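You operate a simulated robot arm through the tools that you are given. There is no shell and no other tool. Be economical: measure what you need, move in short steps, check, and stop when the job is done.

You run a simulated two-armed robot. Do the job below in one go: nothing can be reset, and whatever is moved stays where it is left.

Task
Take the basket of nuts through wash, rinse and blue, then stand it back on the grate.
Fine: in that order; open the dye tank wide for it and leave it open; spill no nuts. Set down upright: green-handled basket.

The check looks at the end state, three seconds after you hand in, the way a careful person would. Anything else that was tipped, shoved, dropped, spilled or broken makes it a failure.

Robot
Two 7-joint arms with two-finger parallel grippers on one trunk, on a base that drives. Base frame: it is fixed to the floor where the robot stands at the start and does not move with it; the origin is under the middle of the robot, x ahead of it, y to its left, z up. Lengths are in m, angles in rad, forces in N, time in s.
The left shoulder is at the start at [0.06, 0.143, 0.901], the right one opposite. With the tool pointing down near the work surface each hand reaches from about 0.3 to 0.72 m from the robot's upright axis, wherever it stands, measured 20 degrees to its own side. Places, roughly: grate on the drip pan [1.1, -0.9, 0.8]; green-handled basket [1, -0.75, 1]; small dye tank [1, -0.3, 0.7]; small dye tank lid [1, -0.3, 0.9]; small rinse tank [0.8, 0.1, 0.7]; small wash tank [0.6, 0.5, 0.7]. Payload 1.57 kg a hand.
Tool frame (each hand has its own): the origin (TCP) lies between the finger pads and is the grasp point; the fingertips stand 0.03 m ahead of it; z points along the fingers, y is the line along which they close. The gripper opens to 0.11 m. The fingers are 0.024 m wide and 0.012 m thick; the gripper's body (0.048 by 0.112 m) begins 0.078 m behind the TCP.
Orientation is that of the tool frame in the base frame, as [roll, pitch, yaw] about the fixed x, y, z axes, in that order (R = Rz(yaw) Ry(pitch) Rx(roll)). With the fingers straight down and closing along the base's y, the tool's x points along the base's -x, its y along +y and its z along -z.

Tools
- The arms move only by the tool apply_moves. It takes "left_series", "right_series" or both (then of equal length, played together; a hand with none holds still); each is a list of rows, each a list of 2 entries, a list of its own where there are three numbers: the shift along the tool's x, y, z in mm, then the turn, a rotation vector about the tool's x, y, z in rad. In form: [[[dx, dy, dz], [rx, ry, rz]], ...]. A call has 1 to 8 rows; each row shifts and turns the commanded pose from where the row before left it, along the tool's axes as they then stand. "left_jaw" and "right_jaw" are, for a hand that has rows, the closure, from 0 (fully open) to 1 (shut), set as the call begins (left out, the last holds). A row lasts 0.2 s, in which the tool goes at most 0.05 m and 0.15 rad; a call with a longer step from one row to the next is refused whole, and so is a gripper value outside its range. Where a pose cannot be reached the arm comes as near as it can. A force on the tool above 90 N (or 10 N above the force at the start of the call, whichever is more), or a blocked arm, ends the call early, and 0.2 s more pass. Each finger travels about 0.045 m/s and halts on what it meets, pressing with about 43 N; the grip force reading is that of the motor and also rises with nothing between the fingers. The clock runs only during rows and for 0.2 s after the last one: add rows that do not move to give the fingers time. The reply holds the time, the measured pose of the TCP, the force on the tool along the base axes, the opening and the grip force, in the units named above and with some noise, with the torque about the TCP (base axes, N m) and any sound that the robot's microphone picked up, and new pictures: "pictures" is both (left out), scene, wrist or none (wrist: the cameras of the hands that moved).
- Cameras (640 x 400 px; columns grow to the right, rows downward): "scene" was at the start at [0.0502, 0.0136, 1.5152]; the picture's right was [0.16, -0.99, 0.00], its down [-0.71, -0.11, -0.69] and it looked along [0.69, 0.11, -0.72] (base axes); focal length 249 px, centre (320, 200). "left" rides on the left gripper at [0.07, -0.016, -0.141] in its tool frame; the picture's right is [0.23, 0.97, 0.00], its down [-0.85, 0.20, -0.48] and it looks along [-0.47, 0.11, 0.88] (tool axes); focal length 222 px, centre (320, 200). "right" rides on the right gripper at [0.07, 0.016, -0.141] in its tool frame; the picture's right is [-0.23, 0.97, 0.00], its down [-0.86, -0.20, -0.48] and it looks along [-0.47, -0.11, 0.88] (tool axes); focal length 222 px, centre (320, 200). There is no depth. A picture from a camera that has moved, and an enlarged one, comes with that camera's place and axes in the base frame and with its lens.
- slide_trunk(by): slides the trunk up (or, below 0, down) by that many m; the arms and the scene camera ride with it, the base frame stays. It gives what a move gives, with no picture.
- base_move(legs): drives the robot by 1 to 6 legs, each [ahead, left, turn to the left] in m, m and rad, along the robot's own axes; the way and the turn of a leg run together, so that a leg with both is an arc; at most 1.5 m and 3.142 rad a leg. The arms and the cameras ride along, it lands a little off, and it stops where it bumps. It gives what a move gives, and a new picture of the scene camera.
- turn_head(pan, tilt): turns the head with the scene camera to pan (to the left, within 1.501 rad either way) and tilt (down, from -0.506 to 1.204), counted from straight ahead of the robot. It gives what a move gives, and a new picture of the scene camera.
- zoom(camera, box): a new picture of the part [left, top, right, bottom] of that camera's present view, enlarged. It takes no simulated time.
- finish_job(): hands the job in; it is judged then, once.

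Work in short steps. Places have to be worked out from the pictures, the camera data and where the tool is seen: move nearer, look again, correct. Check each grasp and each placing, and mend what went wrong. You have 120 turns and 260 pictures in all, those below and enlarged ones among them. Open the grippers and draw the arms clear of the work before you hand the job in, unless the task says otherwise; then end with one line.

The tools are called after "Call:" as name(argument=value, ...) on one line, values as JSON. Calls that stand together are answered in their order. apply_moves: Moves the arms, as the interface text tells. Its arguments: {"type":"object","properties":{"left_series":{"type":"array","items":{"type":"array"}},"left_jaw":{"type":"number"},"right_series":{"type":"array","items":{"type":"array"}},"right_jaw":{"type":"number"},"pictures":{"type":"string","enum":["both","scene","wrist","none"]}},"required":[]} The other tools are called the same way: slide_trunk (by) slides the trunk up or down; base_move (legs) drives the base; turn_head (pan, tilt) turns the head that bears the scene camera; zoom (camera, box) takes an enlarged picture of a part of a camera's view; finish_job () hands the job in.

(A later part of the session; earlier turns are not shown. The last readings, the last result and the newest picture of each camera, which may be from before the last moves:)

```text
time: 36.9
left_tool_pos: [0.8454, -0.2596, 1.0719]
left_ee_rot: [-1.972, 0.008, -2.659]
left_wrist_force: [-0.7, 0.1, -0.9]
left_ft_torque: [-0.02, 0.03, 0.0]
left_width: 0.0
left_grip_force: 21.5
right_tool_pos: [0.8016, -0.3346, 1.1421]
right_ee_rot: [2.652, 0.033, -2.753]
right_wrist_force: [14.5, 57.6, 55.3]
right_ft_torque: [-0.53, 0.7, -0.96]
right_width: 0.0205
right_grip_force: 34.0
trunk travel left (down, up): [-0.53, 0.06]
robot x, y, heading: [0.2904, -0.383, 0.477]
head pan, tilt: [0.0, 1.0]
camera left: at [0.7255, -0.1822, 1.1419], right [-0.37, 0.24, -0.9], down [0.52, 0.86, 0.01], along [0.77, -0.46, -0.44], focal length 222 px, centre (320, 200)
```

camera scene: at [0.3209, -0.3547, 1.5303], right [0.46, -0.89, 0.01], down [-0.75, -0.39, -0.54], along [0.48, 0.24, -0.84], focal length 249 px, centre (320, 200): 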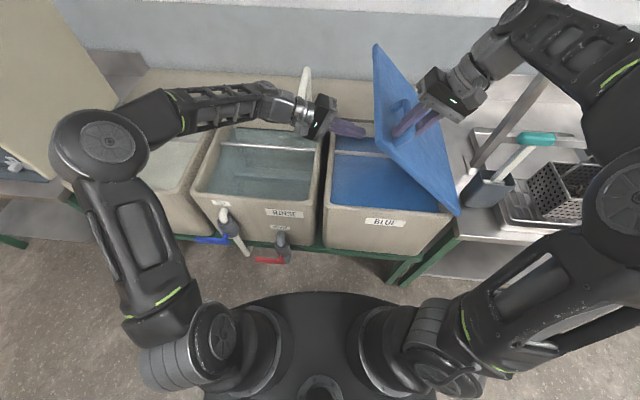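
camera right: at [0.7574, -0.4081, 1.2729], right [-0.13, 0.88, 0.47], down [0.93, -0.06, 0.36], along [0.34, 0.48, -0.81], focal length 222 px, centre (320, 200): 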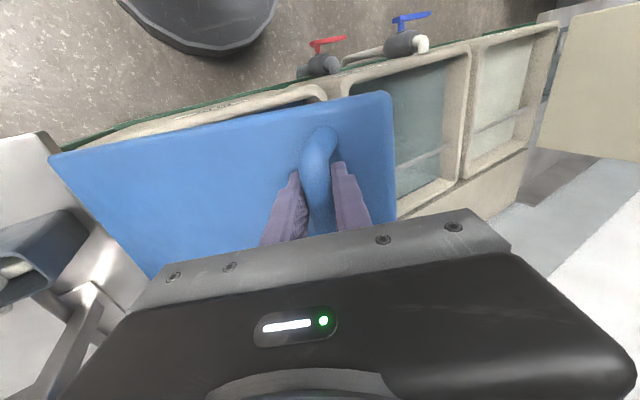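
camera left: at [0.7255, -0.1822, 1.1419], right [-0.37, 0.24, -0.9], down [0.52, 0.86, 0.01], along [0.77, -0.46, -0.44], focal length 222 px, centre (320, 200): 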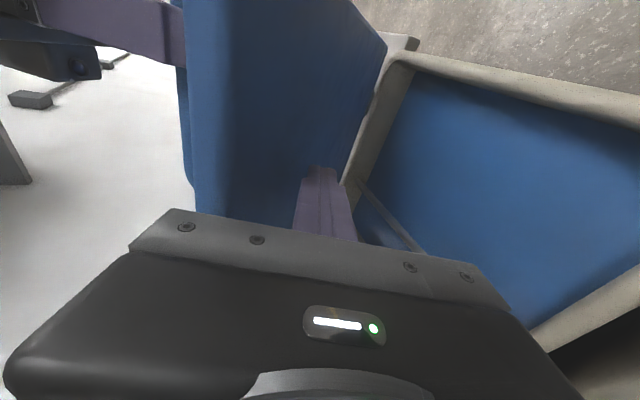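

No contact yet; continue.

Call:
apply_moves(left_series=[[[0, -6, 14], [0, 0, 0]], [[0, -6, 14], [0, 0, 0]], [[0, -6, 14], [0, 0, 0]], [[0, -6, 14], [0, 0, 0]], [[0, -4, 9], [0, 0, 0]], [[0, 0, 0], [0, 0, 0]]], pictures="both")

```text
time: 37.7
left_tool_pos: [0.864, -0.2843, 1.0663]
left_ee_rot: [-1.99, 0.018, -2.637]
left_wrist_force: [-13.8, 20.7, 12.2]
left_ft_torque: [-0.99, -0.51, -0.41]
left_width: 0.0
left_grip_force: 21.7
right_tool_pos: [0.8028, -0.3383, 1.1462]
right_ee_rot: [2.645, 0.049, -2.763]
right_wrist_force: [-6.0, 10.5, 25.1]
right_ft_torque: [0.78, 0.38, -0.88]
right_width: 0.0201
right_grip_force: 33.8
trunk travel left (down, up): [-0.53, 0.06]
robot x, y, heading: [0.2842, -0.3818, 0.483]
head pan, tilt: [0.0, 1.0]
stopped in row 4 (left hand): the force on the tool passed its limit (the readings are from after the stop); the commanded pose is now the measured one
camera scene: at [0.3154, -0.3603, 1.5301], right [0.46, -0.89, 0.0], down [-0.74, -0.39, -0.54], along [0.48, 0.25, -0.84], focal length 249 px, centre (320, 200)
camera left: at [0.7429, -0.2111, 1.1395], right [-0.38, 0.24, -0.89], down [0.5, 0.87, 0.03], along [0.78, -0.43, -0.45], focal length 222 px, centre (320, 200)
```

scene: 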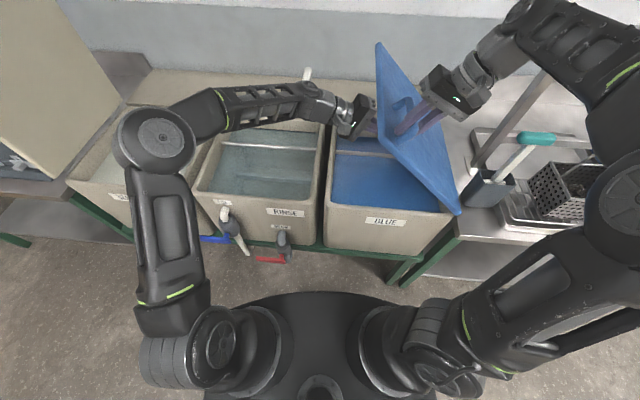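
left: 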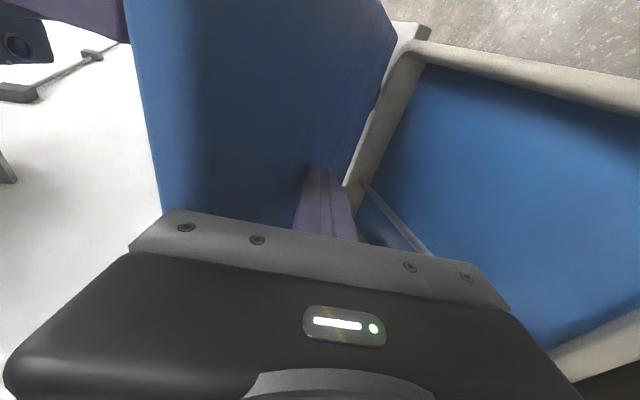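

Left hand supports the lid. Open the right jaw slowly and back it off along its own axis.

Call:
apply_moves(right_series=[[[0, 0, 0], [0, 0, 0]], [[0, 0, 0], [0, 0, 0]], [[0, 0, 0], [0, 0, 0]]], right_jaw=0.5, pictures="scene")

```text
time: 38.5
left_tool_pos: [0.8642, -0.2845, 1.0677]
left_ee_rot: [-1.991, 0.016, -2.638]
left_wrist_force: [-41.5, 54.2, 25.0]
left_ft_torque: [-2.99, -1.38, -1.41]
left_width: 0.0
left_grip_force: 21.2
right_tool_pos: [0.8055, -0.3453, 1.1437]
right_ee_rot: [2.661, 0.044, -2.77]
right_wrist_force: [16.1, -24.5, 9.5]
right_ft_torque: [-0.02, 0.01, 0.08]
right_width: 0.0358
right_grip_force: 0.0
trunk travel left (down, up): [-0.53, 0.06]
robot x, y, heading: [0.287, -0.3822, 0.48]
head pan, tilt: [0.0, 1.0]
camera scene: at [0.3153, -0.3589, 1.5305], right [0.46, -0.89, 0.0], down [-0.74, -0.39, -0.54], along [0.48, 0.25, -0.84], focal length 249 px, centre (320, 200)
```

scene: 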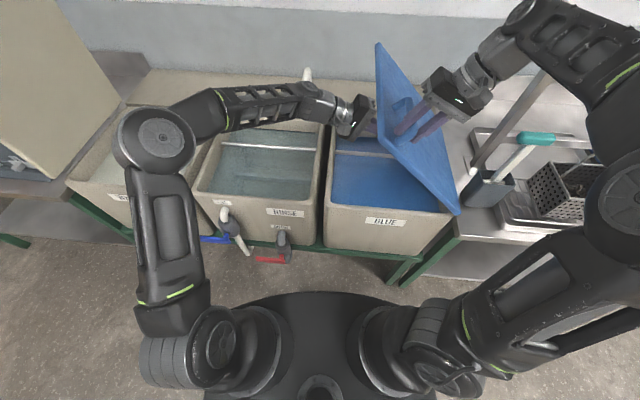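

Retract the right hand away from the handle along its tool axis.

Call:
apply_moves(right_series=[[[0, 0, -15], [0, 0, 0]], [[0, 0, -25], [0, 0, 0]], [[0, 0, -30], [0, 0, 0]], [[0, 0, -30], [0, 0, 0]]], right_jaw=0.3, pictures="scene")

```text
time: 39.5
left_tool_pos: [0.8652, -0.2868, 1.0679]
left_ee_rot: [-1.986, 0.016, -2.641]
left_wrist_force: [-19.0, 35.3, 34.7]
left_ft_torque: [-1.11, 0.34, -0.87]
left_width: 0.0
left_grip_force: 21.5
right_tool_pos: [0.7842, -0.3613, 1.1599]
right_ee_rot: [2.658, 0.044, -2.769]
right_wrist_force: [0.1, 0.3, -0.4]
right_ft_torque: [0.0, 0.02, 0.04]
right_width: 0.0769
right_grip_force: 0.0
right hand out of reach, approached as far as the arm can: row 1, 2, 3, 4
trunk travel left (down, up): [-0.53, 0.06]
robot x, y, heading: [0.2868, -0.3817, 0.475]
head pan, tilt: [0.0, 1.0]
camera scene: at [0.3163, -0.358, 1.5304], right [0.46, -0.89, 0.01], down [-0.74, -0.39, -0.54], along [0.48, 0.25, -0.84], focal length 249 px, centre (320, 200)
```

scene: 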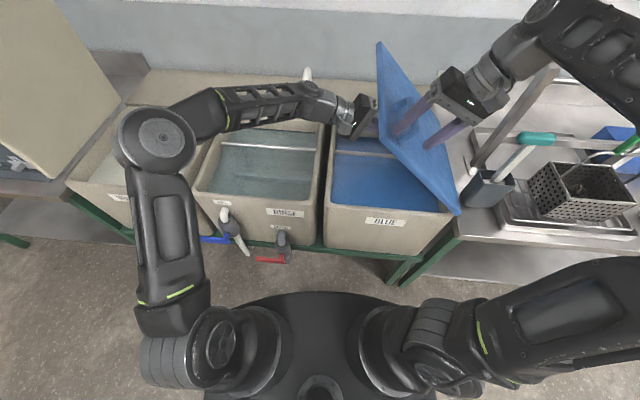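

Retraction is reach-limited; slide the open fingers back along the bar's direction (toward robot) instead.

Call:
apply_moves(right_series=[[[30, 0, 0], [0, 0, 0]], [[35, 0, 0], [0, 0, 0]], [[35, 0, -5], [0, 0, 0]], [[35, 0, -10], [0, 0, 0]], [[35, 0, -10], [0, 0, 0]]], pictures="scene")

```text
time: 40.7
left_tool_pos: [0.8653, -0.2863, 1.0683]
left_ee_rot: [-1.987, 0.018, -2.64]
left_wrist_force: [-17.4, 34.5, 34.2]
left_ft_torque: [-1.49, 0.27, -1.01]
left_width: 0.0
left_grip_force: 21.7
right_tool_pos: [0.7008, -0.3917, 1.1605]
right_ee_rot: [2.659, 0.042, -2.769]
right_wrist_force: [0.1, 0.3, -0.5]
right_ft_torque: [-0.02, 0.01, -0.02]
right_width: 0.0769
right_grip_force: 0.0
right hand out of reach, approached as far as the arm can: row 3, 4, 5
trunk travel left (down, up): [-0.53, 0.06]
robot x, y, heading: [0.2893, -0.3791, 0.478]
head pan, tilt: [0.0, 1.0]
camera scene: at [0.3164, -0.3582, 1.5304], right [0.46, -0.89, 0.01], down [-0.74, -0.39, -0.54], along [0.48, 0.25, -0.84], focal length 249 px, centre (320, 200)
```

scene: 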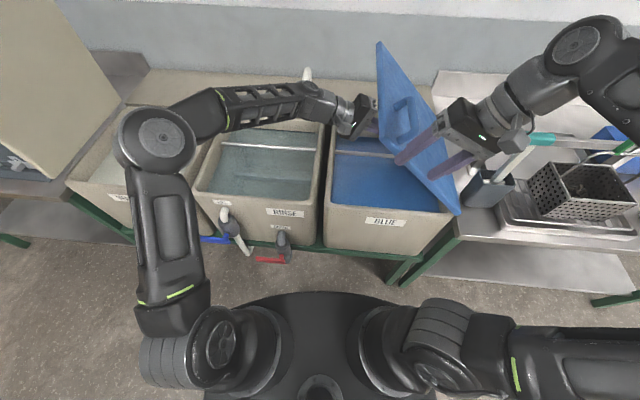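

Fingers are off the bar and in front of the lid. Untilt the right hand and bring it back toward the robot.

Call:
apply_moves(right_series=[[[20, 0, 5], [0.1, 0, 0]], [[30, 0, 5], [0.1, 0, 0]], [[30, 0, 5], [0.1, 0, 0]], [[30, 0, 0], [0.1, 0, 0]], [[20, 0, 0], [0.08, 0, 0]]], pictures="scene")

```text
time: 41.9
left_tool_pos: [0.8656, -0.2866, 1.0695]
left_ee_rot: [-1.988, 0.018, -2.641]
left_wrist_force: [-16.8, 35.2, 34.1]
left_ft_torque: [-1.56, 0.26, -1.06]
left_width: 0.0
left_grip_force: 20.7
right_tool_pos: [0.6613, -0.4321, 1.063]
right_ee_rot: [3.139, 0.039, -2.771]
right_wrist_force: [-0.1, 0.6, 0.5]
right_ft_torque: [0.01, 0.0, 0.01]
right_width: 0.0771
right_grip_force: 0.1
right hand out of reach, approached as far as the arm can: row 1, 2, 3, 4, 5
trunk travel left (down, up): [-0.53, 0.06]
robot x, y, heading: [0.288, -0.3851, 0.474]
head pan, tilt: [0.0, 1.0]
camera scene: at [0.3166, -0.3581, 1.5304], right [0.46, -0.89, 0.01], down [-0.74, -0.39, -0.54], along [0.48, 0.25, -0.84], focal length 249 px, centre (320, 200)
```

scene: 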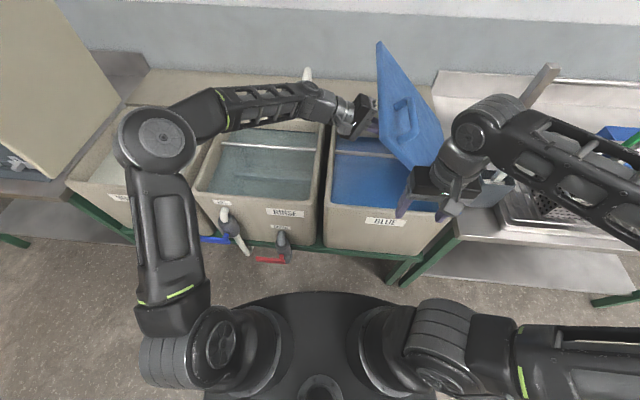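

Check the right arm's clearance to basket and brush by looking right.

Call:
turn_head(pan=-0.7, tilt=0.8)

```text
time: 43.0
left_tool_pos: [0.8661, -0.2866, 1.068]
left_ee_rot: [-1.988, 0.018, -2.641]
left_wrist_force: [-16.3, 34.7, 32.0]
left_ft_torque: [-1.59, 0.27, -1.08]
left_width: 0.0001
left_grip_force: 21.7
right_tool_pos: [0.6618, -0.4329, 1.0631]
right_ee_rot: [3.14, 0.041, -2.768]
right_wrist_force: [-0.5, -0.6, 0.6]
right_ft_torque: [0.01, -0.04, -0.01]
right_width: 0.0773
right_grip_force: 0.0
trunk travel left (down, up): [-0.53, 0.06]
robot x, y, heading: [0.287, -0.3852, 0.478]
head pan, tilt: [-0.7, 0.799]
camera scene: at [0.3336, -0.4079, 1.5458], right [-0.22, -0.98, 0.0], down [-0.7, 0.15, -0.7], along [0.68, -0.15, -0.71], focal length 249 px, centre (320, 200)
```

scene: 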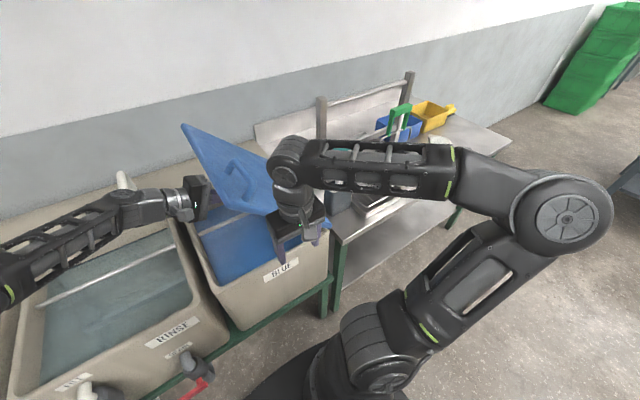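

The right arm is clear of basket/brush. Pull it back a bit further, so the lid has swing room.

Call:
apply_moves(right_series=[[[30, 0, 0], [0, 0, 0]], [[30, 0, 0], [0, 0, 0]], [[30, 0, 0], [0, 0, 0]], [[20, 0, 0], [0, 0, 0]]], pictures="scene")

```text
time: 44.0
left_tool_pos: [0.8661, -0.2869, 1.068]
left_ee_rot: [-1.989, 0.017, -2.642]
left_wrist_force: [-15.4, 33.6, 32.6]
left_ft_torque: [-1.55, 0.32, -1.08]
left_width: 0.0
left_grip_force: 21.1
right_tool_pos: [0.5988, -0.4388, 1.0166]
right_ee_rot: [3.138, 0.039, -2.768]
right_wrist_force: [-0.2, 0.6, -0.1]
right_ft_torque: [0.01, -0.01, 0.05]
right_width: 0.0767
right_grip_force: 0.0
right hand out of reach, approached as far as the arm can: row 1, 2, 3, 4
trunk travel left (down, up): [-0.53, 0.06]
robot x, y, heading: [0.286, -0.3809, 0.478]
head pan, tilt: [-0.7, 0.799]
camera scene: at [0.3337, -0.408, 1.5458], right [-0.22, -0.98, 0.0], down [-0.7, 0.15, -0.7], along [0.68, -0.16, -0.71], focal length 249 px, centre (320, 200)
```

scene: 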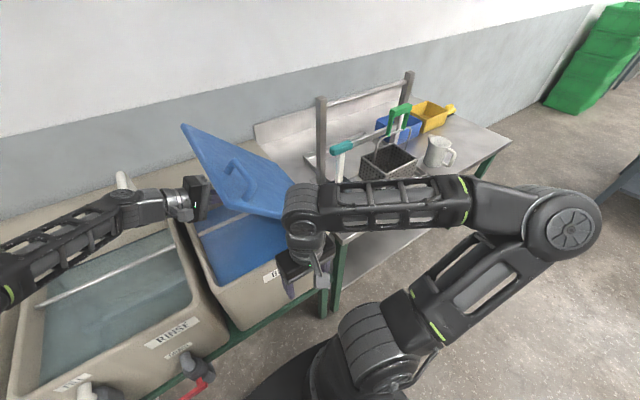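

Clear now. Left hand pushes the lid to the right.

Call:
apply_moves(left_series=[[[0, -12, 27], [0, 0, 0]], [[0, -12, 27], [0, 0, 0]], [[0, -12, 27], [0, 0, 0]], [[0, -12, 27], [0, 0, 0]]], pictures="both")

```text
time: 45.0
left_tool_pos: [0.923, -0.3991, 1.0645]
left_ee_rot: [-1.994, 0.01, -2.645]
left_wrist_force: [0.5, 0.0, 0.1]
left_ft_torque: [0.0, -0.02, 0.02]
left_width: 0.0
left_grip_force: 21.5
right_tool_pos: [0.603, -0.4434, 1.0153]
right_ee_rot: [3.133, 0.036, -2.768]
right_wrist_force: [0.8, -0.4, 1.0]
right_ft_torque: [-0.01, -0.02, -0.02]
right_width: 0.077
right_grip_force: 0.1
trunk travel left (down, up): [-0.53, 0.06]
robot x, y, heading: [0.2875, -0.3832, 0.479]
head pan, tilt: [-0.7, 0.799]
camera scene: at [0.3389, -0.4136, 1.5453], right [-0.22, -0.98, 0.0], down [-0.7, 0.16, -0.7], along [0.68, -0.15, -0.72], focal length 249 px, centre (320, 200)
camera left: at [0.8046, -0.324, 1.1374], right [-0.38, 0.25, -0.89], down [0.5, 0.86, 0.02], along [0.77, -0.44, -0.46], focal length 222 px, centre (320, 200)
```

scene: 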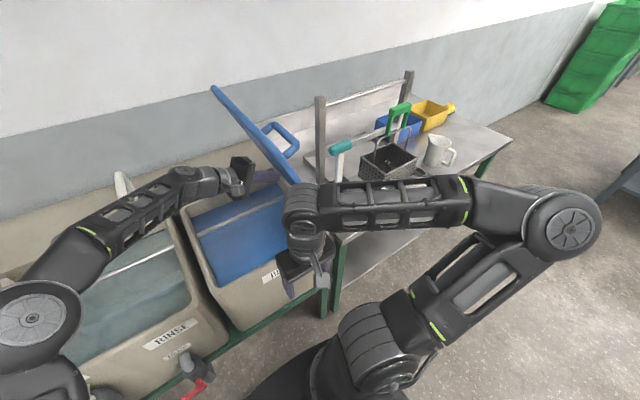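
left: 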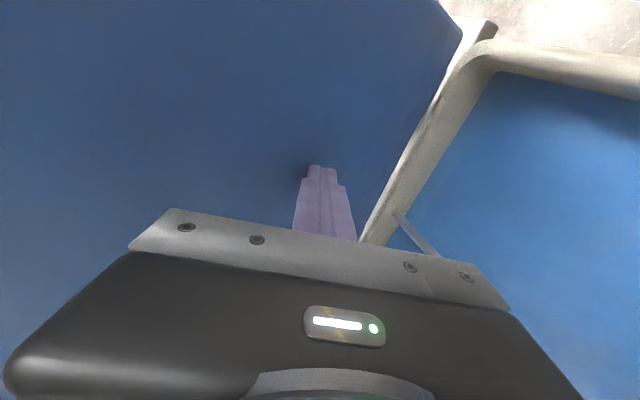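

The lid moved ahead and holds by friction. Push on in smaller steps.

Call:
apply_moves(left_series=[[[0, -7, 17], [0, 0, 0]], [[0, -7, 17], [0, 0, 0]], [[0, -7, 17], [0, 0, 0]], [[0, -7, 17], [0, 0, 0]], [[0, 0, 0], [0, 0, 0]]], pictures="scene")

```text
time: 46.2
left_tool_pos: [0.9602, -0.4603, 1.0608]
left_ee_rot: [-1.994, 0.01, -2.645]
left_wrist_force: [0.4, 1.1, 0.0]
left_ft_torque: [-0.02, 0.01, 0.0]
left_width: 0.0
left_grip_force: 21.4
right_tool_pos: [0.6026, -0.4426, 1.0152]
right_ee_rot: [3.134, 0.037, -2.769]
right_wrist_force: [-0.9, 0.1, 0.4]
right_ft_torque: [-0.01, 0.0, 0.0]
right_width: 0.0769
right_grip_force: 0.1
trunk travel left (down, up): [-0.53, 0.06]
robot x, y, heading: [0.2846, -0.3798, 0.479]
head pan, tilt: [-0.7, 0.799]
camera scene: at [0.3392, -0.413, 1.5454], right [-0.22, -0.98, 0.0], down [-0.7, 0.16, -0.7], along [0.68, -0.15, -0.72], focal length 249 px, centre (320, 200)
```

scene: 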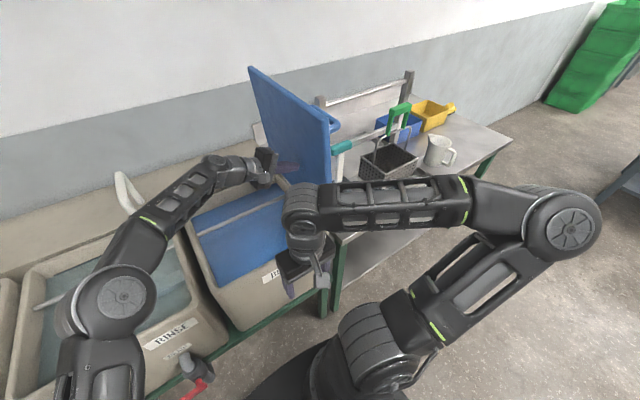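

Call:
zoom(camera="scene", box=[200, 50, 440, 200])

```text
2.67 times, centred on (320, 125) of scene
camera zoom: at [0.3392, -0.413, 1.5454], right [-0.22, -0.98, 0.0], down [-0.7, 0.16, -0.7], along [0.68, -0.15, -0.72], focal length 664 px, centre (320, 400)
```

zoom: 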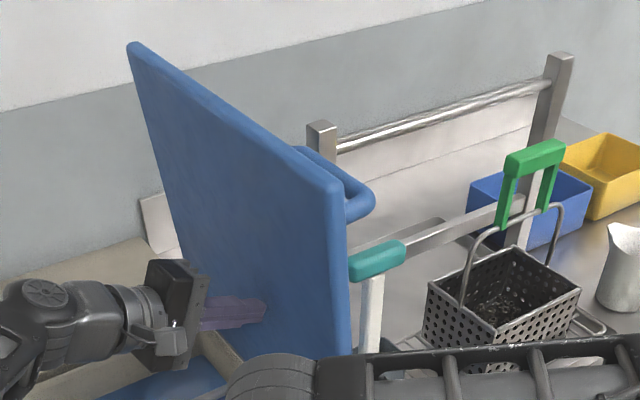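

The lid is about 5° short of vertical, with ~6–7 cm to the brush. Wait a moment to see whether it holds by itself.

Call:
apply_moves(left_series=[[[0, 0, -10], [0, 0, 0]], [[0, 0, -10], [0, 0, 0]], [[0, 0, 0], [0, 0, 0]], [[0, 0, 0], [0, 0, 0]]], pictures="none")

Call:
zoom(camera="scene", box=[200, 50, 440, 200])

```text
time: 47.2
left_tool_pos: [0.9506, -0.4435, 1.0696]
left_ee_rot: [-1.994, 0.011, -2.645]
left_wrist_force: [0.1, -0.3, 0.2]
left_ft_torque: [0.0, -0.01, 0.04]
left_width: 0.0002
left_grip_force: 21.3
right_tool_pos: [0.6026, -0.4423, 1.0163]
right_ee_rot: [3.135, 0.037, -2.768]
right_wrist_force: [-0.3, -1.0, 0.0]
right_ft_torque: [-0.03, 0.03, 0.01]
right_width: 0.0772
right_grip_force: 0.1
trunk travel left (down, up): [-0.53, 0.06]
robot x, y, heading: [0.2834, -0.384, 0.477]
head pan, tilt: [-0.7, 0.799]
```

```text
2.67 times, centred on (320, 125) of scene
camera zoom: at [0.3392, -0.4132, 1.5454], right [-0.22, -0.98, 0.0], down [-0.7, 0.16, -0.7], along [0.68, -0.15, -0.72], focal length 664 px, centre (320, 400)
```

zoom: 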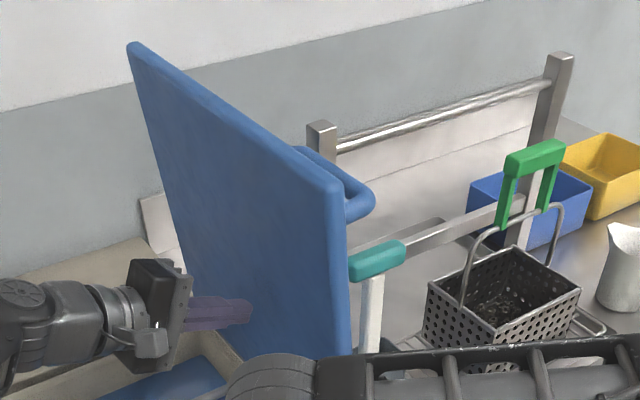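

The hinge holds itself. Push a bit beyond vertical (~97°), slowly.

Call:
apply_moves(left_series=[[[0, -5, 12], [0, 0, 0]], [[0, -5, 12], [0, 0, 0]], [[0, -5, 12], [0, 0, 0]], [[0, -5, 11], [0, 0, 0]], [[0, -5, 11], [0, 0, 0]], [[0, 0, 0], [0, 0, 0]]], pictures="none")

Call:
zoom(camera="scene", box=[200, 50, 440, 200])

```text
time: 48.0
left_tool_pos: [0.9628, -0.4634, 1.069]
left_ee_rot: [-2.004, 0.014, -2.647]
left_wrist_force: [-37.6, 28.3, 10.2]
left_ft_torque: [-0.22, 0.08, -1.06]
left_width: 0.0
left_grip_force: 21.2
right_tool_pos: [0.5953, -0.436, 1.0176]
right_ee_rot: [3.138, 0.041, -2.76]
right_wrist_force: [1.1, -0.2, 0.0]
right_ft_torque: [-0.02, -0.06, -0.03]
right_width: 0.0772
right_grip_force: 0.2
trunk travel left (down, up): [-0.53, 0.06]
robot x, y, heading: [0.2847, -0.3806, 0.488]
head pan, tilt: [-0.7, 0.799]
stopped in row 4 (left hand): the force on the tool passed its limit (the readings are from after the stop); the commanded pose is now the measured one
```

```text
2.67 times, centred on (320, 125) of scene
camera zoom: at [0.3283, -0.4067, 1.5461], right [-0.21, -0.98, 0.0], down [-0.7, 0.15, -0.7], along [0.69, -0.15, -0.71], focal length 664 px, centre (320, 400)
```

zoom: 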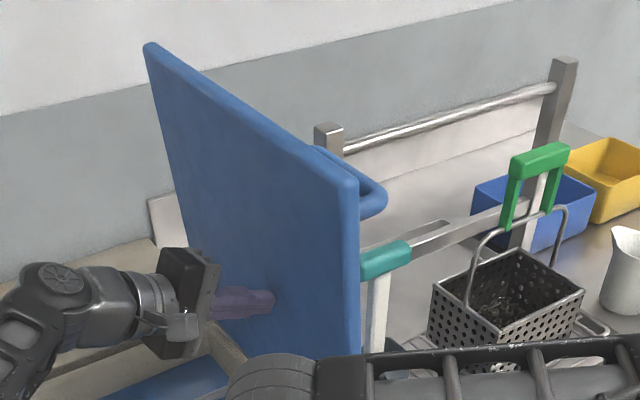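

Something stopped the push near 87°. Check the right side of the lid with the right wrist camera.

Call:
zoom(camera="right", box=[0, 0, 640, 400])

Call:
zoom(camera="left", box=[0, 0, 640, 400])

```text
1.00 times, centred on (320, 200) of right
camera zoom: at [0.5208, -0.4491, 1.1567], right [-0.15, 0.99, 0.01], down [0.85, 0.12, 0.51], along [0.51, 0.09, -0.86], focal length 222 px, centre (320, 200)
```

zoom: 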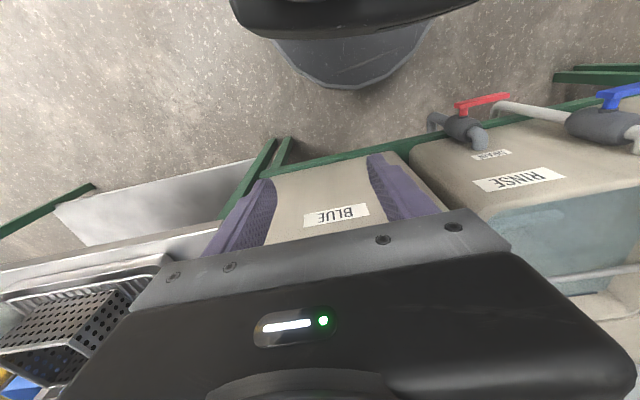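

```text
1.00 times, centred on (320, 200) of left
camera zoom: at [0.8427, -0.39, 1.1433], right [-0.38, 0.26, -0.89], down [0.51, 0.86, 0.03], along [0.77, -0.44, -0.46], focal length 222 px, centre (320, 200)
```

zoom: 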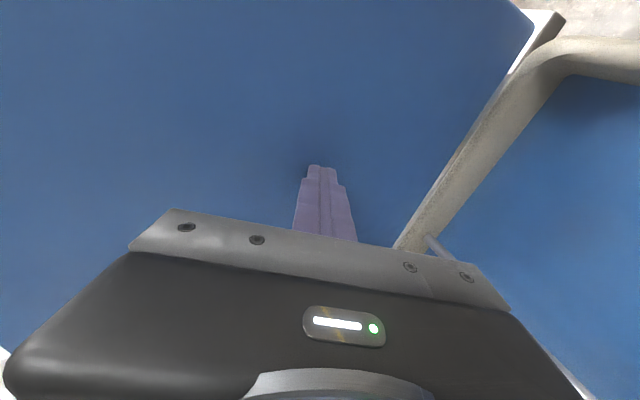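

Ambiguous; I'll back the left hand away, then drive right and inspect the lid's far side and basket.

Call:
apply_moves(left_series=[[[0, 10, -25], [0, 0, 0]], [[0, 16, -37], [0, 0, 0]], [[0, 16, -37], [0, 0, 0]], [[0, 16, -37], [0, 0, 0]], [[10, 16, -37], [0, 0, 0]], [[20, 16, -37], [0, 0, 0]], [[25, 10, -30], [-0.1, 0, 0]], [[30, 0, -20], [-0.14, 0, 0]]], pictures="none")

Call:
apply_moves(left_series=[[[35, 0, 0], [-0.14, 0, 0]], [[35, 0, 0], [-0.14, 0, 0]], [[35, 0, 0], [-0.14, 0, 0]], [[35, 0, 0], [-0.14, 0, 0]], [[20, 0, 0], [-0.14, 0, 0]], [[0, 0, 0], [-0.14, 0, 0]], [[0, 0, 0], [-0.07, 0, 0]]], pictures="scene", left_jaw=0)

```text
time: 49.9
left_tool_pos: [0.7612, -0.2694, 1.0841]
left_ee_rot: [-2.252, 0.01, -2.646]
left_wrist_force: [-1.3, -0.1, 0.1]
left_ft_torque: [0.01, -0.04, 0.0]
left_width: 0.0
left_grip_force: 21.3
right_tool_pos: [0.6014, -0.4404, 1.0167]
right_ee_rot: [3.132, 0.038, -2.764]
right_wrist_force: [0.2, -0.3, -0.3]
right_ft_torque: [0.01, 0.05, 0.02]
right_width: 0.077
right_grip_force: 0.0
trunk travel left (down, up): [-0.53, 0.06]
robot x, y, heading: [0.2833, -0.3785, 0.486]
head pan, tilt: [-0.7, 0.799]
```

```text
time: 51.5
left_tool_pos: [0.6228, -0.3443, 1.0821]
left_ee_rot: [3.123, 0.011, -2.644]
left_wrist_force: [-0.1, -0.2, 0.3]
left_ft_torque: [0.0, 0.01, 0.01]
left_width: 0.1098
left_grip_force: 0.1
right_tool_pos: [0.6022, -0.4408, 1.0164]
right_ee_rot: [3.134, 0.036, -2.763]
right_wrist_force: [0.0, -0.5, 0.0]
right_ft_torque: [0.02, 0.01, 0.0]
right_width: 0.0771
right_grip_force: 0.1
trunk travel left (down, up): [-0.53, 0.06]
robot x, y, heading: [0.2865, -0.3835, 0.483]
head pan, tilt: [-0.7, 0.799]
camera scene: at [0.3381, -0.412, 1.5454], right [-0.21, -0.98, 0.0], down [-0.7, 0.15, -0.7], along [0.68, -0.15, -0.72], focal length 249 px, centre (320, 200)
```

scene: 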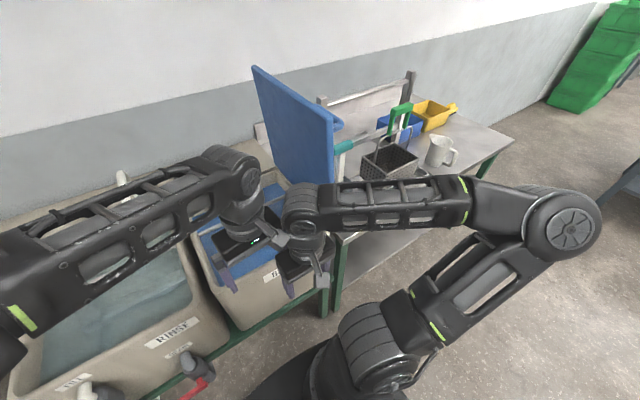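

Lid stays up. Separate the hands, then back off and drive right toward the basket.

Call:
apply_moves(left_series=[[[0, 45, 0], [0, 0, 0]], [[10, 45, 0], [0, 0, 0]], [[20, 45, 0], [0, 0, 0]], [[30, 40, 0], [0, 0, 0]], [[30, 40, 0], [0, 0, 0]]], pictures="none")

Call:
base_move(legs=[[-0.3, 0, 0], [0, 0, -0.095], [0, -0.65, 0]])

Call:
turn_head(pan=0.2, tilt=0.65)

```text
time: 52.6
left_tool_pos: [0.4365, -0.1946, 1.0837]
left_ee_rot: [3.128, 0.011, -2.648]
left_wrist_force: [-0.5, -0.9, 0.6]
left_ft_torque: [-0.02, -0.01, 0.01]
left_width: 0.1099
left_grip_force: 0.1
right_tool_pos: [0.6005, -0.4402, 1.0151]
right_ee_rot: [3.136, 0.038, -2.764]
right_wrist_force: [0.2, -0.5, 0.0]
right_ft_torque: [0.04, -0.04, 0.0]
right_width: 0.077
right_grip_force: 0.0
trunk travel left (down, up): [-0.53, 0.06]
robot x, y, heading: [0.2832, -0.3796, 0.487]
head pan, tilt: [-0.7, 0.799]
```

```text
time: 58.5
left_tool_pos: [0.4361, -0.9536, 1.0841]
left_ee_rot: [3.124, 0.012, -2.73]
left_wrist_force: [0.4, -0.2, -0.3]
left_ft_torque: [-0.01, 0.01, -0.02]
left_width: 0.1102
left_grip_force: 0.1
right_tool_pos: [0.5777, -1.2125, 1.0158]
right_ee_rot: [3.135, 0.037, -2.847]
right_wrist_force: [-0.1, -0.4, 0.8]
right_ft_torque: [0.01, 0.02, 0.02]
right_width: 0.0769
right_grip_force: 0.1
trunk travel left (down, up): [-0.53, 0.06]
robot x, y, heading: [0.2673, -1.1303, 0.401]
head pan, tilt: [-0.7, 0.799]
camera scene: at [0.317, -1.1622, 1.5454], right [-0.3, -0.96, 0.0], down [-0.68, 0.21, -0.7], along [0.67, -0.21, -0.72], focal length 249 px, centre (320, 200)
```

scene: 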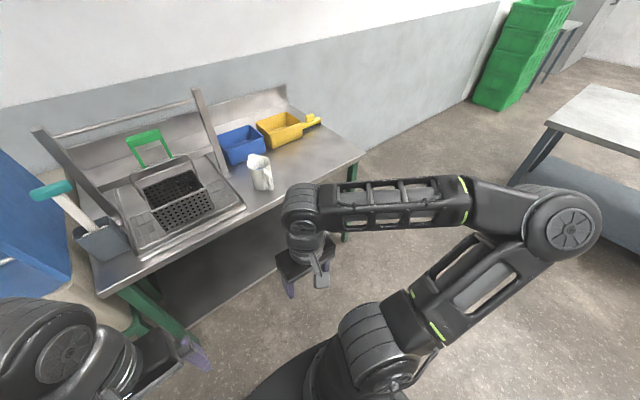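

```text
time: 59.7
left_tool_pos: [0.4352, -0.955, 1.0841]
left_ee_rot: [3.125, 0.01, -2.73]
left_wrist_force: [1.1, 0.0, -0.8]
left_ft_torque: [0.0, 0.03, -0.02]
left_width: 0.1099
left_grip_force: 0.1
right_tool_pos: [0.5778, -1.2113, 1.0153]
right_ee_rot: [3.133, 0.036, -2.848]
right_wrist_force: [0.3, 0.2, -0.4]
right_ft_torque: [-0.01, -0.01, 0.02]
right_width: 0.0768
right_grip_force: 0.0
trunk travel left (down, up): [-0.53, 0.06]
robot x, y, heading: [0.2656, -1.1294, 0.403]
head pan, tilt: [0.201, 0.649]
camera scene: at [0.3114, -1.0888, 1.558], right [0.56, -0.83, 0.0], down [-0.5, -0.34, -0.8], along [0.66, 0.45, -0.6], focal length 249 px, centre (320, 200)
```

scene: 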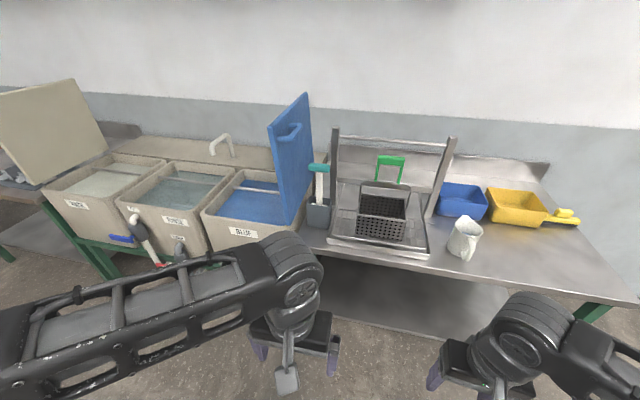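

Call:
zoom(camera="scene", box=[200, 80, 360, 260])

Call:
zoom(camera="scene", box=[300, 120, 480, 270])

Call:
zoom(camera="scene", box=[0, 60, 200, 220])

```text
2.22 times, centred on (280, 170) of scene
camera zoom: at [0.3114, -1.0888, 1.558], right [0.56, -0.83, 0.0], down [-0.5, -0.34, -0.8], along [0.66, 0.45, -0.6], focal length 553 px, centre (409, 267)
```

zoom: 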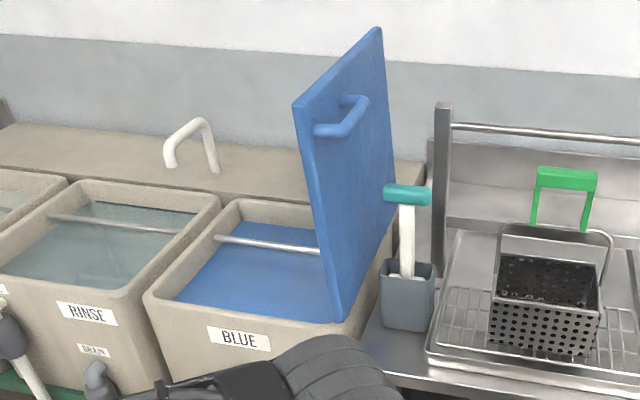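

```text
2.67 times, centred on (390, 195) of scene
camera zoom: at [0.3114, -1.0888, 1.558], right [0.56, -0.83, 0.0], down [-0.5, -0.34, -0.8], along [0.66, 0.45, -0.6], focal length 664 px, centre (133, 213)
```

zoom: 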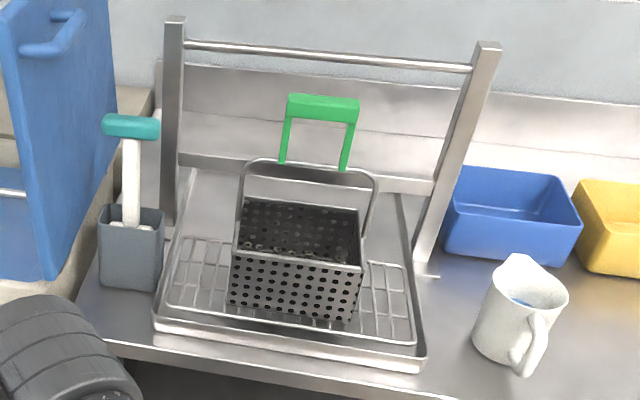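

```text
2.50 times, centred on (100, 140) of scene
camera zoom: at [0.3114, -1.0888, 1.558], right [0.56, -0.83, 0.0], down [-0.5, -0.34, -0.8], along [0.66, 0.45, -0.6], focal length 622 px, centre (870, 350)
```

zoom: 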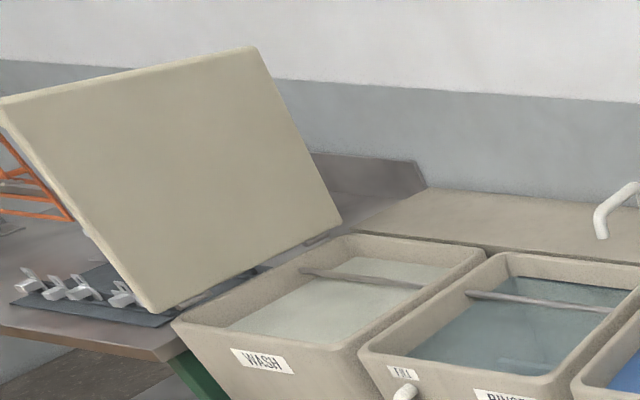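

From here: the lid stands ~3–4° short of vertical with roughly 5 cm to the brush; the hinge is stiff with friction (pushing low needed too much force). Basket centre ≈ (1.06, −0.87), grip bar (along the row) ≈ z 1.16, heading 0.39. First go back and push the lid a bit further, pushing higher up.

Call:
base_move(legs=[[0, 0.7, 0], [0.28, 0, 0]])

Call:
slide_trunk(by=0.06)

Call:
turn_head(pan=-0.1, tilt=0.8)

```text
time: 65.0
left_tool_pos: [0.4312, -0.2118, 1.085]
left_ee_rot: [3.125, 0.009, -2.742]
left_wrist_force: [0.0, -0.2, 0.7]
left_ft_torque: [-0.01, -0.02, 0.03]
left_width: 0.1099
left_grip_force: 0.1
right_tool_pos: [0.5716, -0.4704, 1.0155]
right_ee_rot: [3.135, 0.037, -2.861]
right_wrist_force: [-1.4, 1.3, 0.9]
right_ft_torque: [-0.03, 0.0, 0.04]
right_width: 0.077
right_grip_force: 0.0
trunk travel left (down, up): [-0.53, 0.06]
robot x, y, heading: [0.2616, -0.3821, 0.386]
head pan, tilt: [0.201, 0.649]
camera scene: at [0.3072, -0.3441, 1.558], right [0.55, -0.83, 0.0], down [-0.5, -0.34, -0.8], along [0.66, 0.44, -0.61], focal length 249 px, centre (320, 200)
```

scene: 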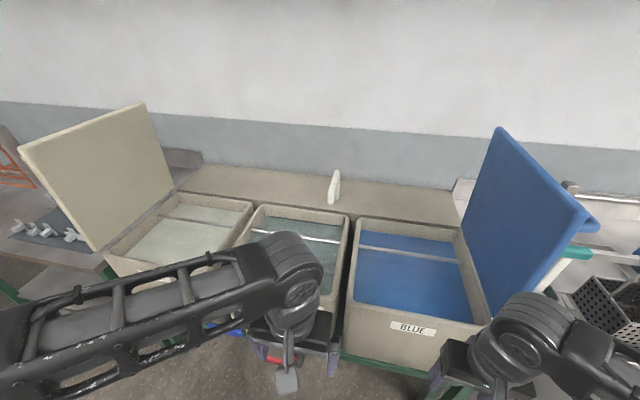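

```text
time: 66.0
left_tool_pos: [0.4314, -0.2115, 1.1444]
left_ee_rot: [3.124, 0.011, -2.743]
left_wrist_force: [-0.5, -0.8, 0.8]
left_ft_torque: [0.0, 0.0, -0.03]
left_width: 0.11
left_grip_force: 0.1
right_tool_pos: [0.5703, -0.4715, 1.0752]
right_ee_rot: [3.131, 0.037, -2.861]
right_wrist_force: [1.4, 0.6, 0.4]
right_ft_torque: [-0.01, 0.01, 0.01]
right_width: 0.0769
right_grip_force: 0.1
trunk travel left (down, up): [-0.59, 0.0]
robot x, y, heading: [0.2592, -0.3822, 0.387]
head pan, tilt: [0.201, 0.649]
```

```text
time: 66.8
left_tool_pos: [0.4319, -0.2115, 1.1452]
left_ee_rot: [3.124, 0.01, -2.741]
left_wrist_force: [-0.4, -0.3, -0.2]
left_ft_torque: [0.04, 0.0, 0.01]
left_width: 0.1099
left_grip_force: 0.1
right_tool_pos: [0.57, -0.4717, 1.0748]
right_ee_rot: [3.133, 0.036, -2.86]
right_wrist_force: [0.7, 0.0, -0.3]
right_ft_torque: [-0.05, -0.02, 0.01]
right_width: 0.0772
right_grip_force: 0.0
trunk travel left (down, up): [-0.59, 0.0]
robot x, y, heading: [0.2626, -0.3801, 0.384]
head pan, tilt: [-0.099, 0.799]
camera scene: at [0.3111, -0.3697, 1.6054], right [0.28, -0.96, 0.0], down [-0.69, -0.2, -0.7], along [0.67, 0.2, -0.72], focal length 249 px, centre (320, 200)
```

scene: 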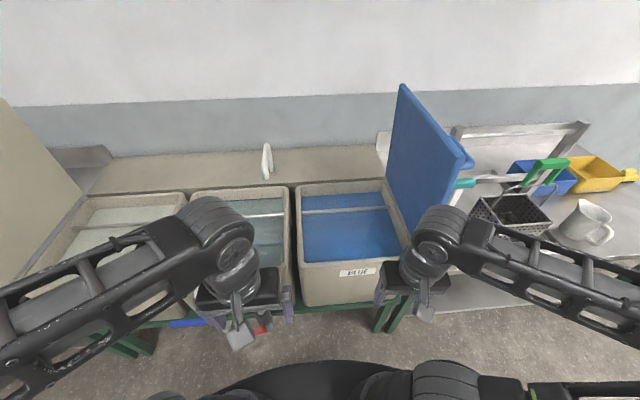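

Left hand: forward over the dye/rinse side while tilting its fingers to point right, jaw closed.

Call:
apply_moves(left_series=[[[-35, 0, 0], [0.14, 0, 0]], [[-35, 0, 0], [0.14, 0, 0]], [[-35, 0, 0], [0.14, 0, 0]], [[-35, 0, 0], [0.14, 0, 0]], [[-35, 0, 0], [0.14, 0, 0]], [[-35, 0, 0], [0.14, 0, 0]], [[-35, 0, 0], [0.14, 0, 0]], [[-35, 0, 0], [0.14, 0, 0]]], left_jaw=1.0, pictures="scene")

```text
time: 68.6
left_tool_pos: [0.6905, -0.1026, 1.1467]
left_ee_rot: [-2.035, 0.009, -2.74]
left_wrist_force: [-0.6, 0.8, 0.9]
left_ft_torque: [-0.05, 0.0, 0.02]
left_width: 0.0
left_grip_force: 21.8
right_tool_pos: [0.57, -0.4692, 1.075]
right_ee_rot: [3.135, 0.036, -2.859]
right_wrist_force: [0.3, 0.3, 0.4]
right_ft_torque: [0.02, 0.02, -0.02]
right_width: 0.0771
right_grip_force: 0.1
trunk travel left (down, up): [-0.59, 0.0]
robot x, y, heading: [0.2613, -0.3842, 0.389]
head pan, tilt: [-0.099, 0.799]
camera scene: at [0.3123, -0.3686, 1.6054], right [0.28, -0.96, 0.0], down [-0.69, -0.2, -0.7], along [0.67, 0.2, -0.72], focal length 249 px, centre (320, 200)
```

scene: 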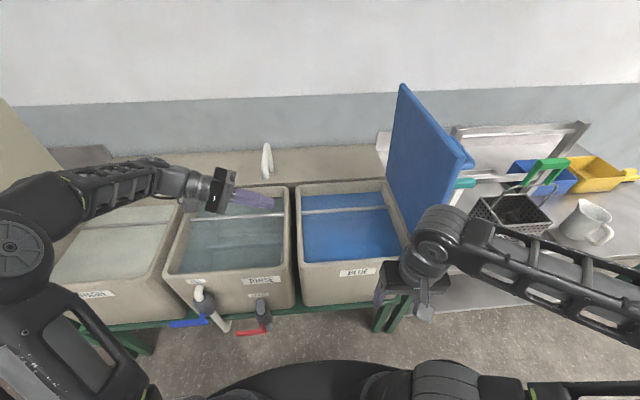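

Tilt reached fully. Move right toward the lid at higher z (~1.19).

Call:
apply_moves(left_series=[[[-15, -25, 38], [0, 0, 0]], [[-15, -25, 38], [0, 0, 0]], [[-15, -25, 38], [0, 0, 0]], [[-15, -25, 38], [0, 0, 0]], [[-15, -25, 38], [0, 0, 0]], [[-15, -25, 38], [0, 0, 0]], [[-15, -25, 38], [0, 0, 0]], [[-10, -15, 24], [0, 0, 0]]], pictures="scene")

```text
time: 70.4
left_tool_pos: [0.9309, -0.378, 1.1874]
left_ee_rot: [-2.04, 0.009, -2.739]
left_wrist_force: [0.3, -0.8, 0.2]
left_ft_torque: [-0.01, 0.02, -0.01]
left_width: 0.0
left_grip_force: 21.2
right_tool_pos: [0.5713, -0.4705, 1.0748]
right_ee_rot: [3.134, 0.037, -2.861]
right_wrist_force: [0.6, 0.8, 0.4]
right_ft_torque: [-0.01, -0.02, 0.02]
right_width: 0.0769
right_grip_force: 0.0
trunk travel left (down, up): [-0.59, 0.0]
robot x, y, heading: [0.2614, -0.3812, 0.388]
head pan, tilt: [-0.099, 0.799]
camera scene: at [0.3119, -0.3704, 1.6054], right [0.28, -0.96, 0.0], down [-0.69, -0.2, -0.7], along [0.67, 0.2, -0.72], focal length 249 px, centre (320, 200)
```

scene: 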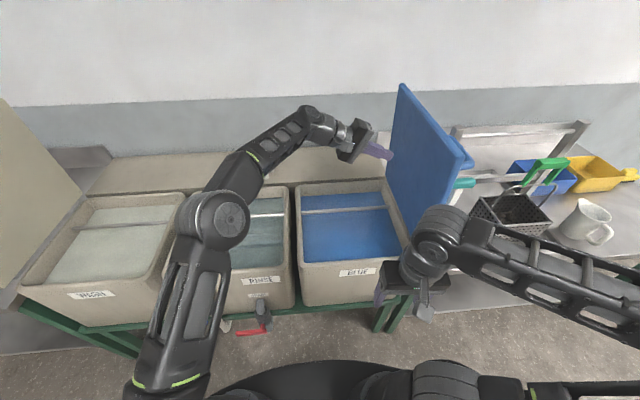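

Push: ~8 cm to contact then a few more, slowly.

Call:
apply_moves(left_series=[[[0, -11, 22], [0, 0, 0]], [[0, -11, 22], [0, 0, 0]], [[0, -9, 18], [0, 0, 0]], [[0, -5, 10], [0, 0, 0]], [[0, -5, 10], [0, 0, 0]], [[0, -5, 10], [0, 0, 0]], [[0, -5, 10], [0, 0, 0]], [[0, 0, 0], [0, 0, 0]]], pictures="scene")

```text
time: 72.2
left_tool_pos: [0.9504, -0.4615, 1.1825]
left_ee_rot: [-2.031, 0.013, -2.726]
left_wrist_force: [-10.1, 54.7, 8.2]
left_ft_torque: [-0.05, 0.04, -0.22]
left_width: 0.0001
left_grip_force: 20.8
left hand out of reach, approached as far as the arm can: row 3, 4, 5, 6, 7
right_tool_pos: [0.5688, -0.4627, 1.077]
right_ee_rot: [3.139, 0.037, -2.857]
right_wrist_force: [0.3, 0.5, -0.7]
right_ft_torque: [0.0, 0.0, 0.03]
right_width: 0.077
right_grip_force: 0.0
trunk travel left (down, up): [-0.59, 0.0]
robot x, y, heading: [0.2578, -0.3809, 0.381]
head pan, tilt: [-0.099, 0.799]
camera scene: at [0.3082, -0.3589, 1.6055], right [0.29, -0.96, 0.01], down [-0.69, -0.21, -0.7], along [0.67, 0.19, -0.72], focal length 249 px, centre (320, 200)
```

scene: 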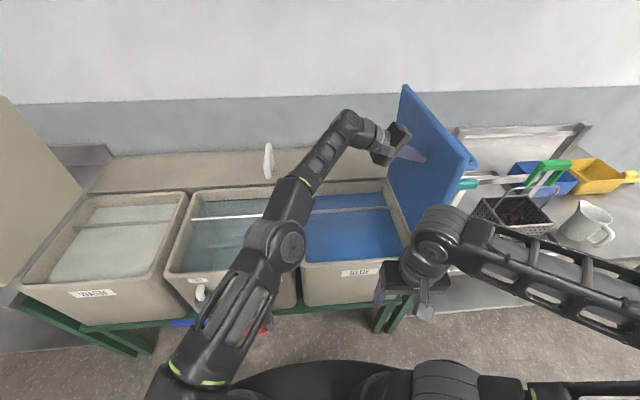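

In contact (55 N) at arm reach limit. Use a small base shift to the right to push the lid.

Call:
base_move(legs=[[0, -0.05, 0]])

```text
time: 73.0
left_tool_pos: [0.9507, -0.4626, 1.1817]
left_ee_rot: [-2.046, 0.016, -2.725]
left_wrist_force: [-27.8, 27.2, 5.5]
left_ft_torque: [0.0, 0.18, -0.81]
left_width: 0.0
left_grip_force: 21.1
right_tool_pos: [0.5699, -0.4747, 1.0776]
right_ee_rot: [3.136, 0.04, -2.853]
right_wrist_force: [-0.3, -0.3, 0.1]
right_ft_torque: [-0.03, -0.01, 0.05]
right_width: 0.0773
right_grip_force: 0.1
trunk travel left (down, up): [-0.59, 0.0]
robot x, y, heading: [0.2632, -0.3881, 0.396]
head pan, tilt: [-0.099, 0.799]
stopped in leg 1: the force on the tool passed its limit (the readings are from after the stop); the commanded pose is now the measured one
camera scene: at [0.307, -0.3743, 1.6056], right [0.29, -0.96, 0.0], down [-0.68, -0.21, -0.7], along [0.67, 0.2, -0.71], focal length 249 px, centre (320, 200)
```

scene: 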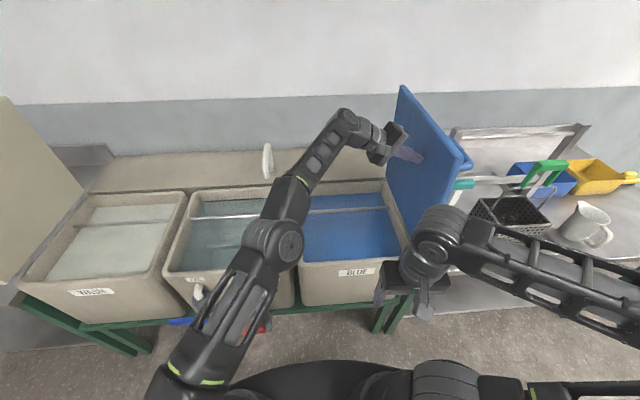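

It's rigid even at >90 N high on the lid, while nothing touches its far side — this is the hinge stop, so the lid is fully open. Retract the left hand.

Call:
apply_moves(left_series=[[[0, 12, -25], [0, 0, 0]], [[0, 18, -38], [0, 0, 0]], [[0, 18, -38], [0, 0, 0]], [[0, 18, -38], [0, 0, 0]], [[10, 18, -38], [0, 0, 0]], [[20, 18, -38], [0, 0, 0]], [[30, 10, -30], [0, 0, 0]], [[40, 10, -10], [0, 0, 0]]], pictures="none")

Call:
apply_moves(left_series=[[[35, 0, 0], [-0.14, 0, 0]], [[35, 0, 0], [-0.14, 0, 0]], [[35, 0, 0], [-0.14, 0, 0]], [[35, 0, 0], [-0.14, 0, 0]], [[35, 0, 0], [-0.14, 0, 0]], [[35, 0, 0], [-0.14, 0, 0]], [[20, 0, 0], [-0.14, 0, 0]], [[0, 20, 0], [-0.11, 0, 0]]], pictures="scene", left_jaw=0)

```text
time: 74.8
left_tool_pos: [0.7498, -0.25, 1.185]
left_ee_rot: [-2.048, 0.012, -2.725]
left_wrist_force: [-0.4, 0.3, -0.6]
left_ft_torque: [0.0, -0.01, 0.01]
left_width: 0.0
left_grip_force: 21.1
right_tool_pos: [0.5737, -0.4796, 1.0763]
right_ee_rot: [3.133, 0.037, -2.853]
right_wrist_force: [0.3, 0.4, 0.5]
right_ft_torque: [-0.01, -0.01, 0.01]
right_width: 0.077
right_grip_force: 0.1
trunk travel left (down, up): [-0.59, 0.0]
robot x, y, heading: [0.2655, -0.3918, 0.387]
head pan, tilt: [-0.099, 0.799]
```

```text
time: 76.6
left_tool_pos: [0.5329, -0.324, 1.1804]
left_ee_rot: [-3.14, 0.013, -2.725]
left_wrist_force: [0.0, 0.1, 0.9]
left_ft_torque: [0.0, -0.01, 0.01]
left_width: 0.1101
left_grip_force: 0.1
right_tool_pos: [0.5747, -0.4791, 1.0758]
right_ee_rot: [3.135, 0.038, -2.854]
right_wrist_force: [0.0, -0.5, -0.1]
right_ft_torque: [0.0, -0.02, 0.02]
right_width: 0.0769
right_grip_force: 0.0
trunk travel left (down, up): [-0.59, 0.0]
robot x, y, heading: [0.2667, -0.3925, 0.391]
head pan, tilt: [-0.099, 0.799]
camera scene: at [0.315, -0.3787, 1.6054], right [0.29, -0.96, 0.0], down [-0.69, -0.21, -0.7], along [0.67, 0.2, -0.72], focal length 249 px, centre (320, 200)
```

scene: 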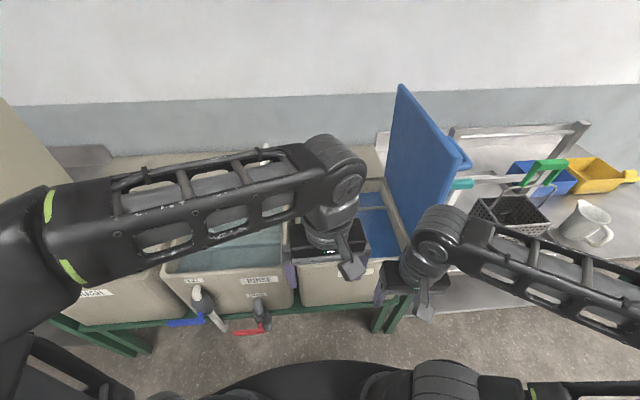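

Lid done. Move the left hand aside, back the base off, and drive right to face the basket.

Call:
apply_moves(left_series=[[[0, 45, 0], [0, 0, 0]], [[0, 45, 0], [0, 0, 0]], [[0, 45, 0], [0, 0, 0]], [[-10, 45, 0], [0, 0, 0]], [[-20, 40, 0], [0, 0, 0]]], pictures="none")

Call:
base_move(legs=[[-0.25, 0, 0], [0, -0.57, 0]])

```text
time: 77.8
left_tool_pos: [0.4724, -0.1135, 1.1732]
left_ee_rot: [-3.139, 0.008, -2.728]
left_wrist_force: [-0.8, 0.0, -0.3]
left_ft_torque: [-0.06, 0.02, 0.01]
left_width: 0.11
left_grip_force: 0.0
left hand out of reach, approached as far as the arm can: row 3
right_tool_pos: [0.5758, -0.4779, 1.0759]
right_ee_rot: [3.135, 0.038, -2.854]
right_wrist_force: [0.0, -0.1, -0.1]
right_ft_torque: [-0.01, -0.02, -0.05]
right_width: 0.0772
right_grip_force: 0.0
trunk travel left (down, up): [-0.59, 0.0]
robot x, y, heading: [0.2667, -0.3883, 0.395]
head pan, tilt: [-0.099, 0.799]
```

```text
time: 82.5
left_tool_pos: [0.4606, -0.7372, 1.1747]
left_ee_rot: [-3.138, 0.01, -2.723]
left_wrist_force: [0.4, -0.2, 0.2]
left_ft_torque: [0.04, 0.02, 0.0]
left_width: 0.1099
left_grip_force: 0.1
right_tool_pos: [0.5629, -1.1013, 1.077]
right_ee_rot: [3.132, 0.037, -2.851]
right_wrist_force: [0.0, -0.7, -0.5]
right_ft_torque: [0.02, 0.01, 0.0]
right_width: 0.077
right_grip_force: 0.2
trunk travel left (down, up): [-0.59, 0.0]
robot x, y, heading: [0.2553, -1.0143, 0.394]
head pan, tilt: [-0.099, 0.799]
camera scene: at [0.3026, -1.0025, 1.6054], right [0.29, -0.96, 0.0], down [-0.69, -0.21, -0.7], along [0.67, 0.2, -0.72], focal length 249 px, centre (320, 200)
```

scene: 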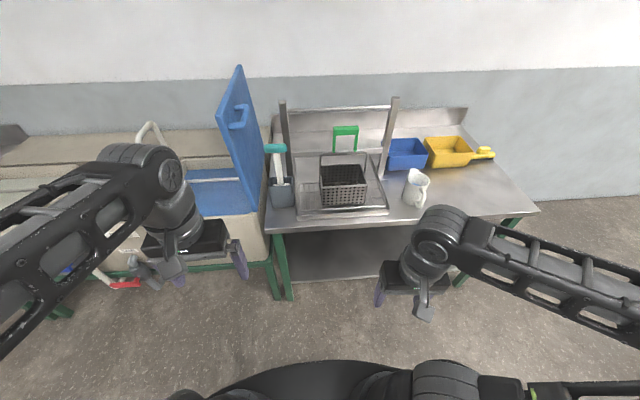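

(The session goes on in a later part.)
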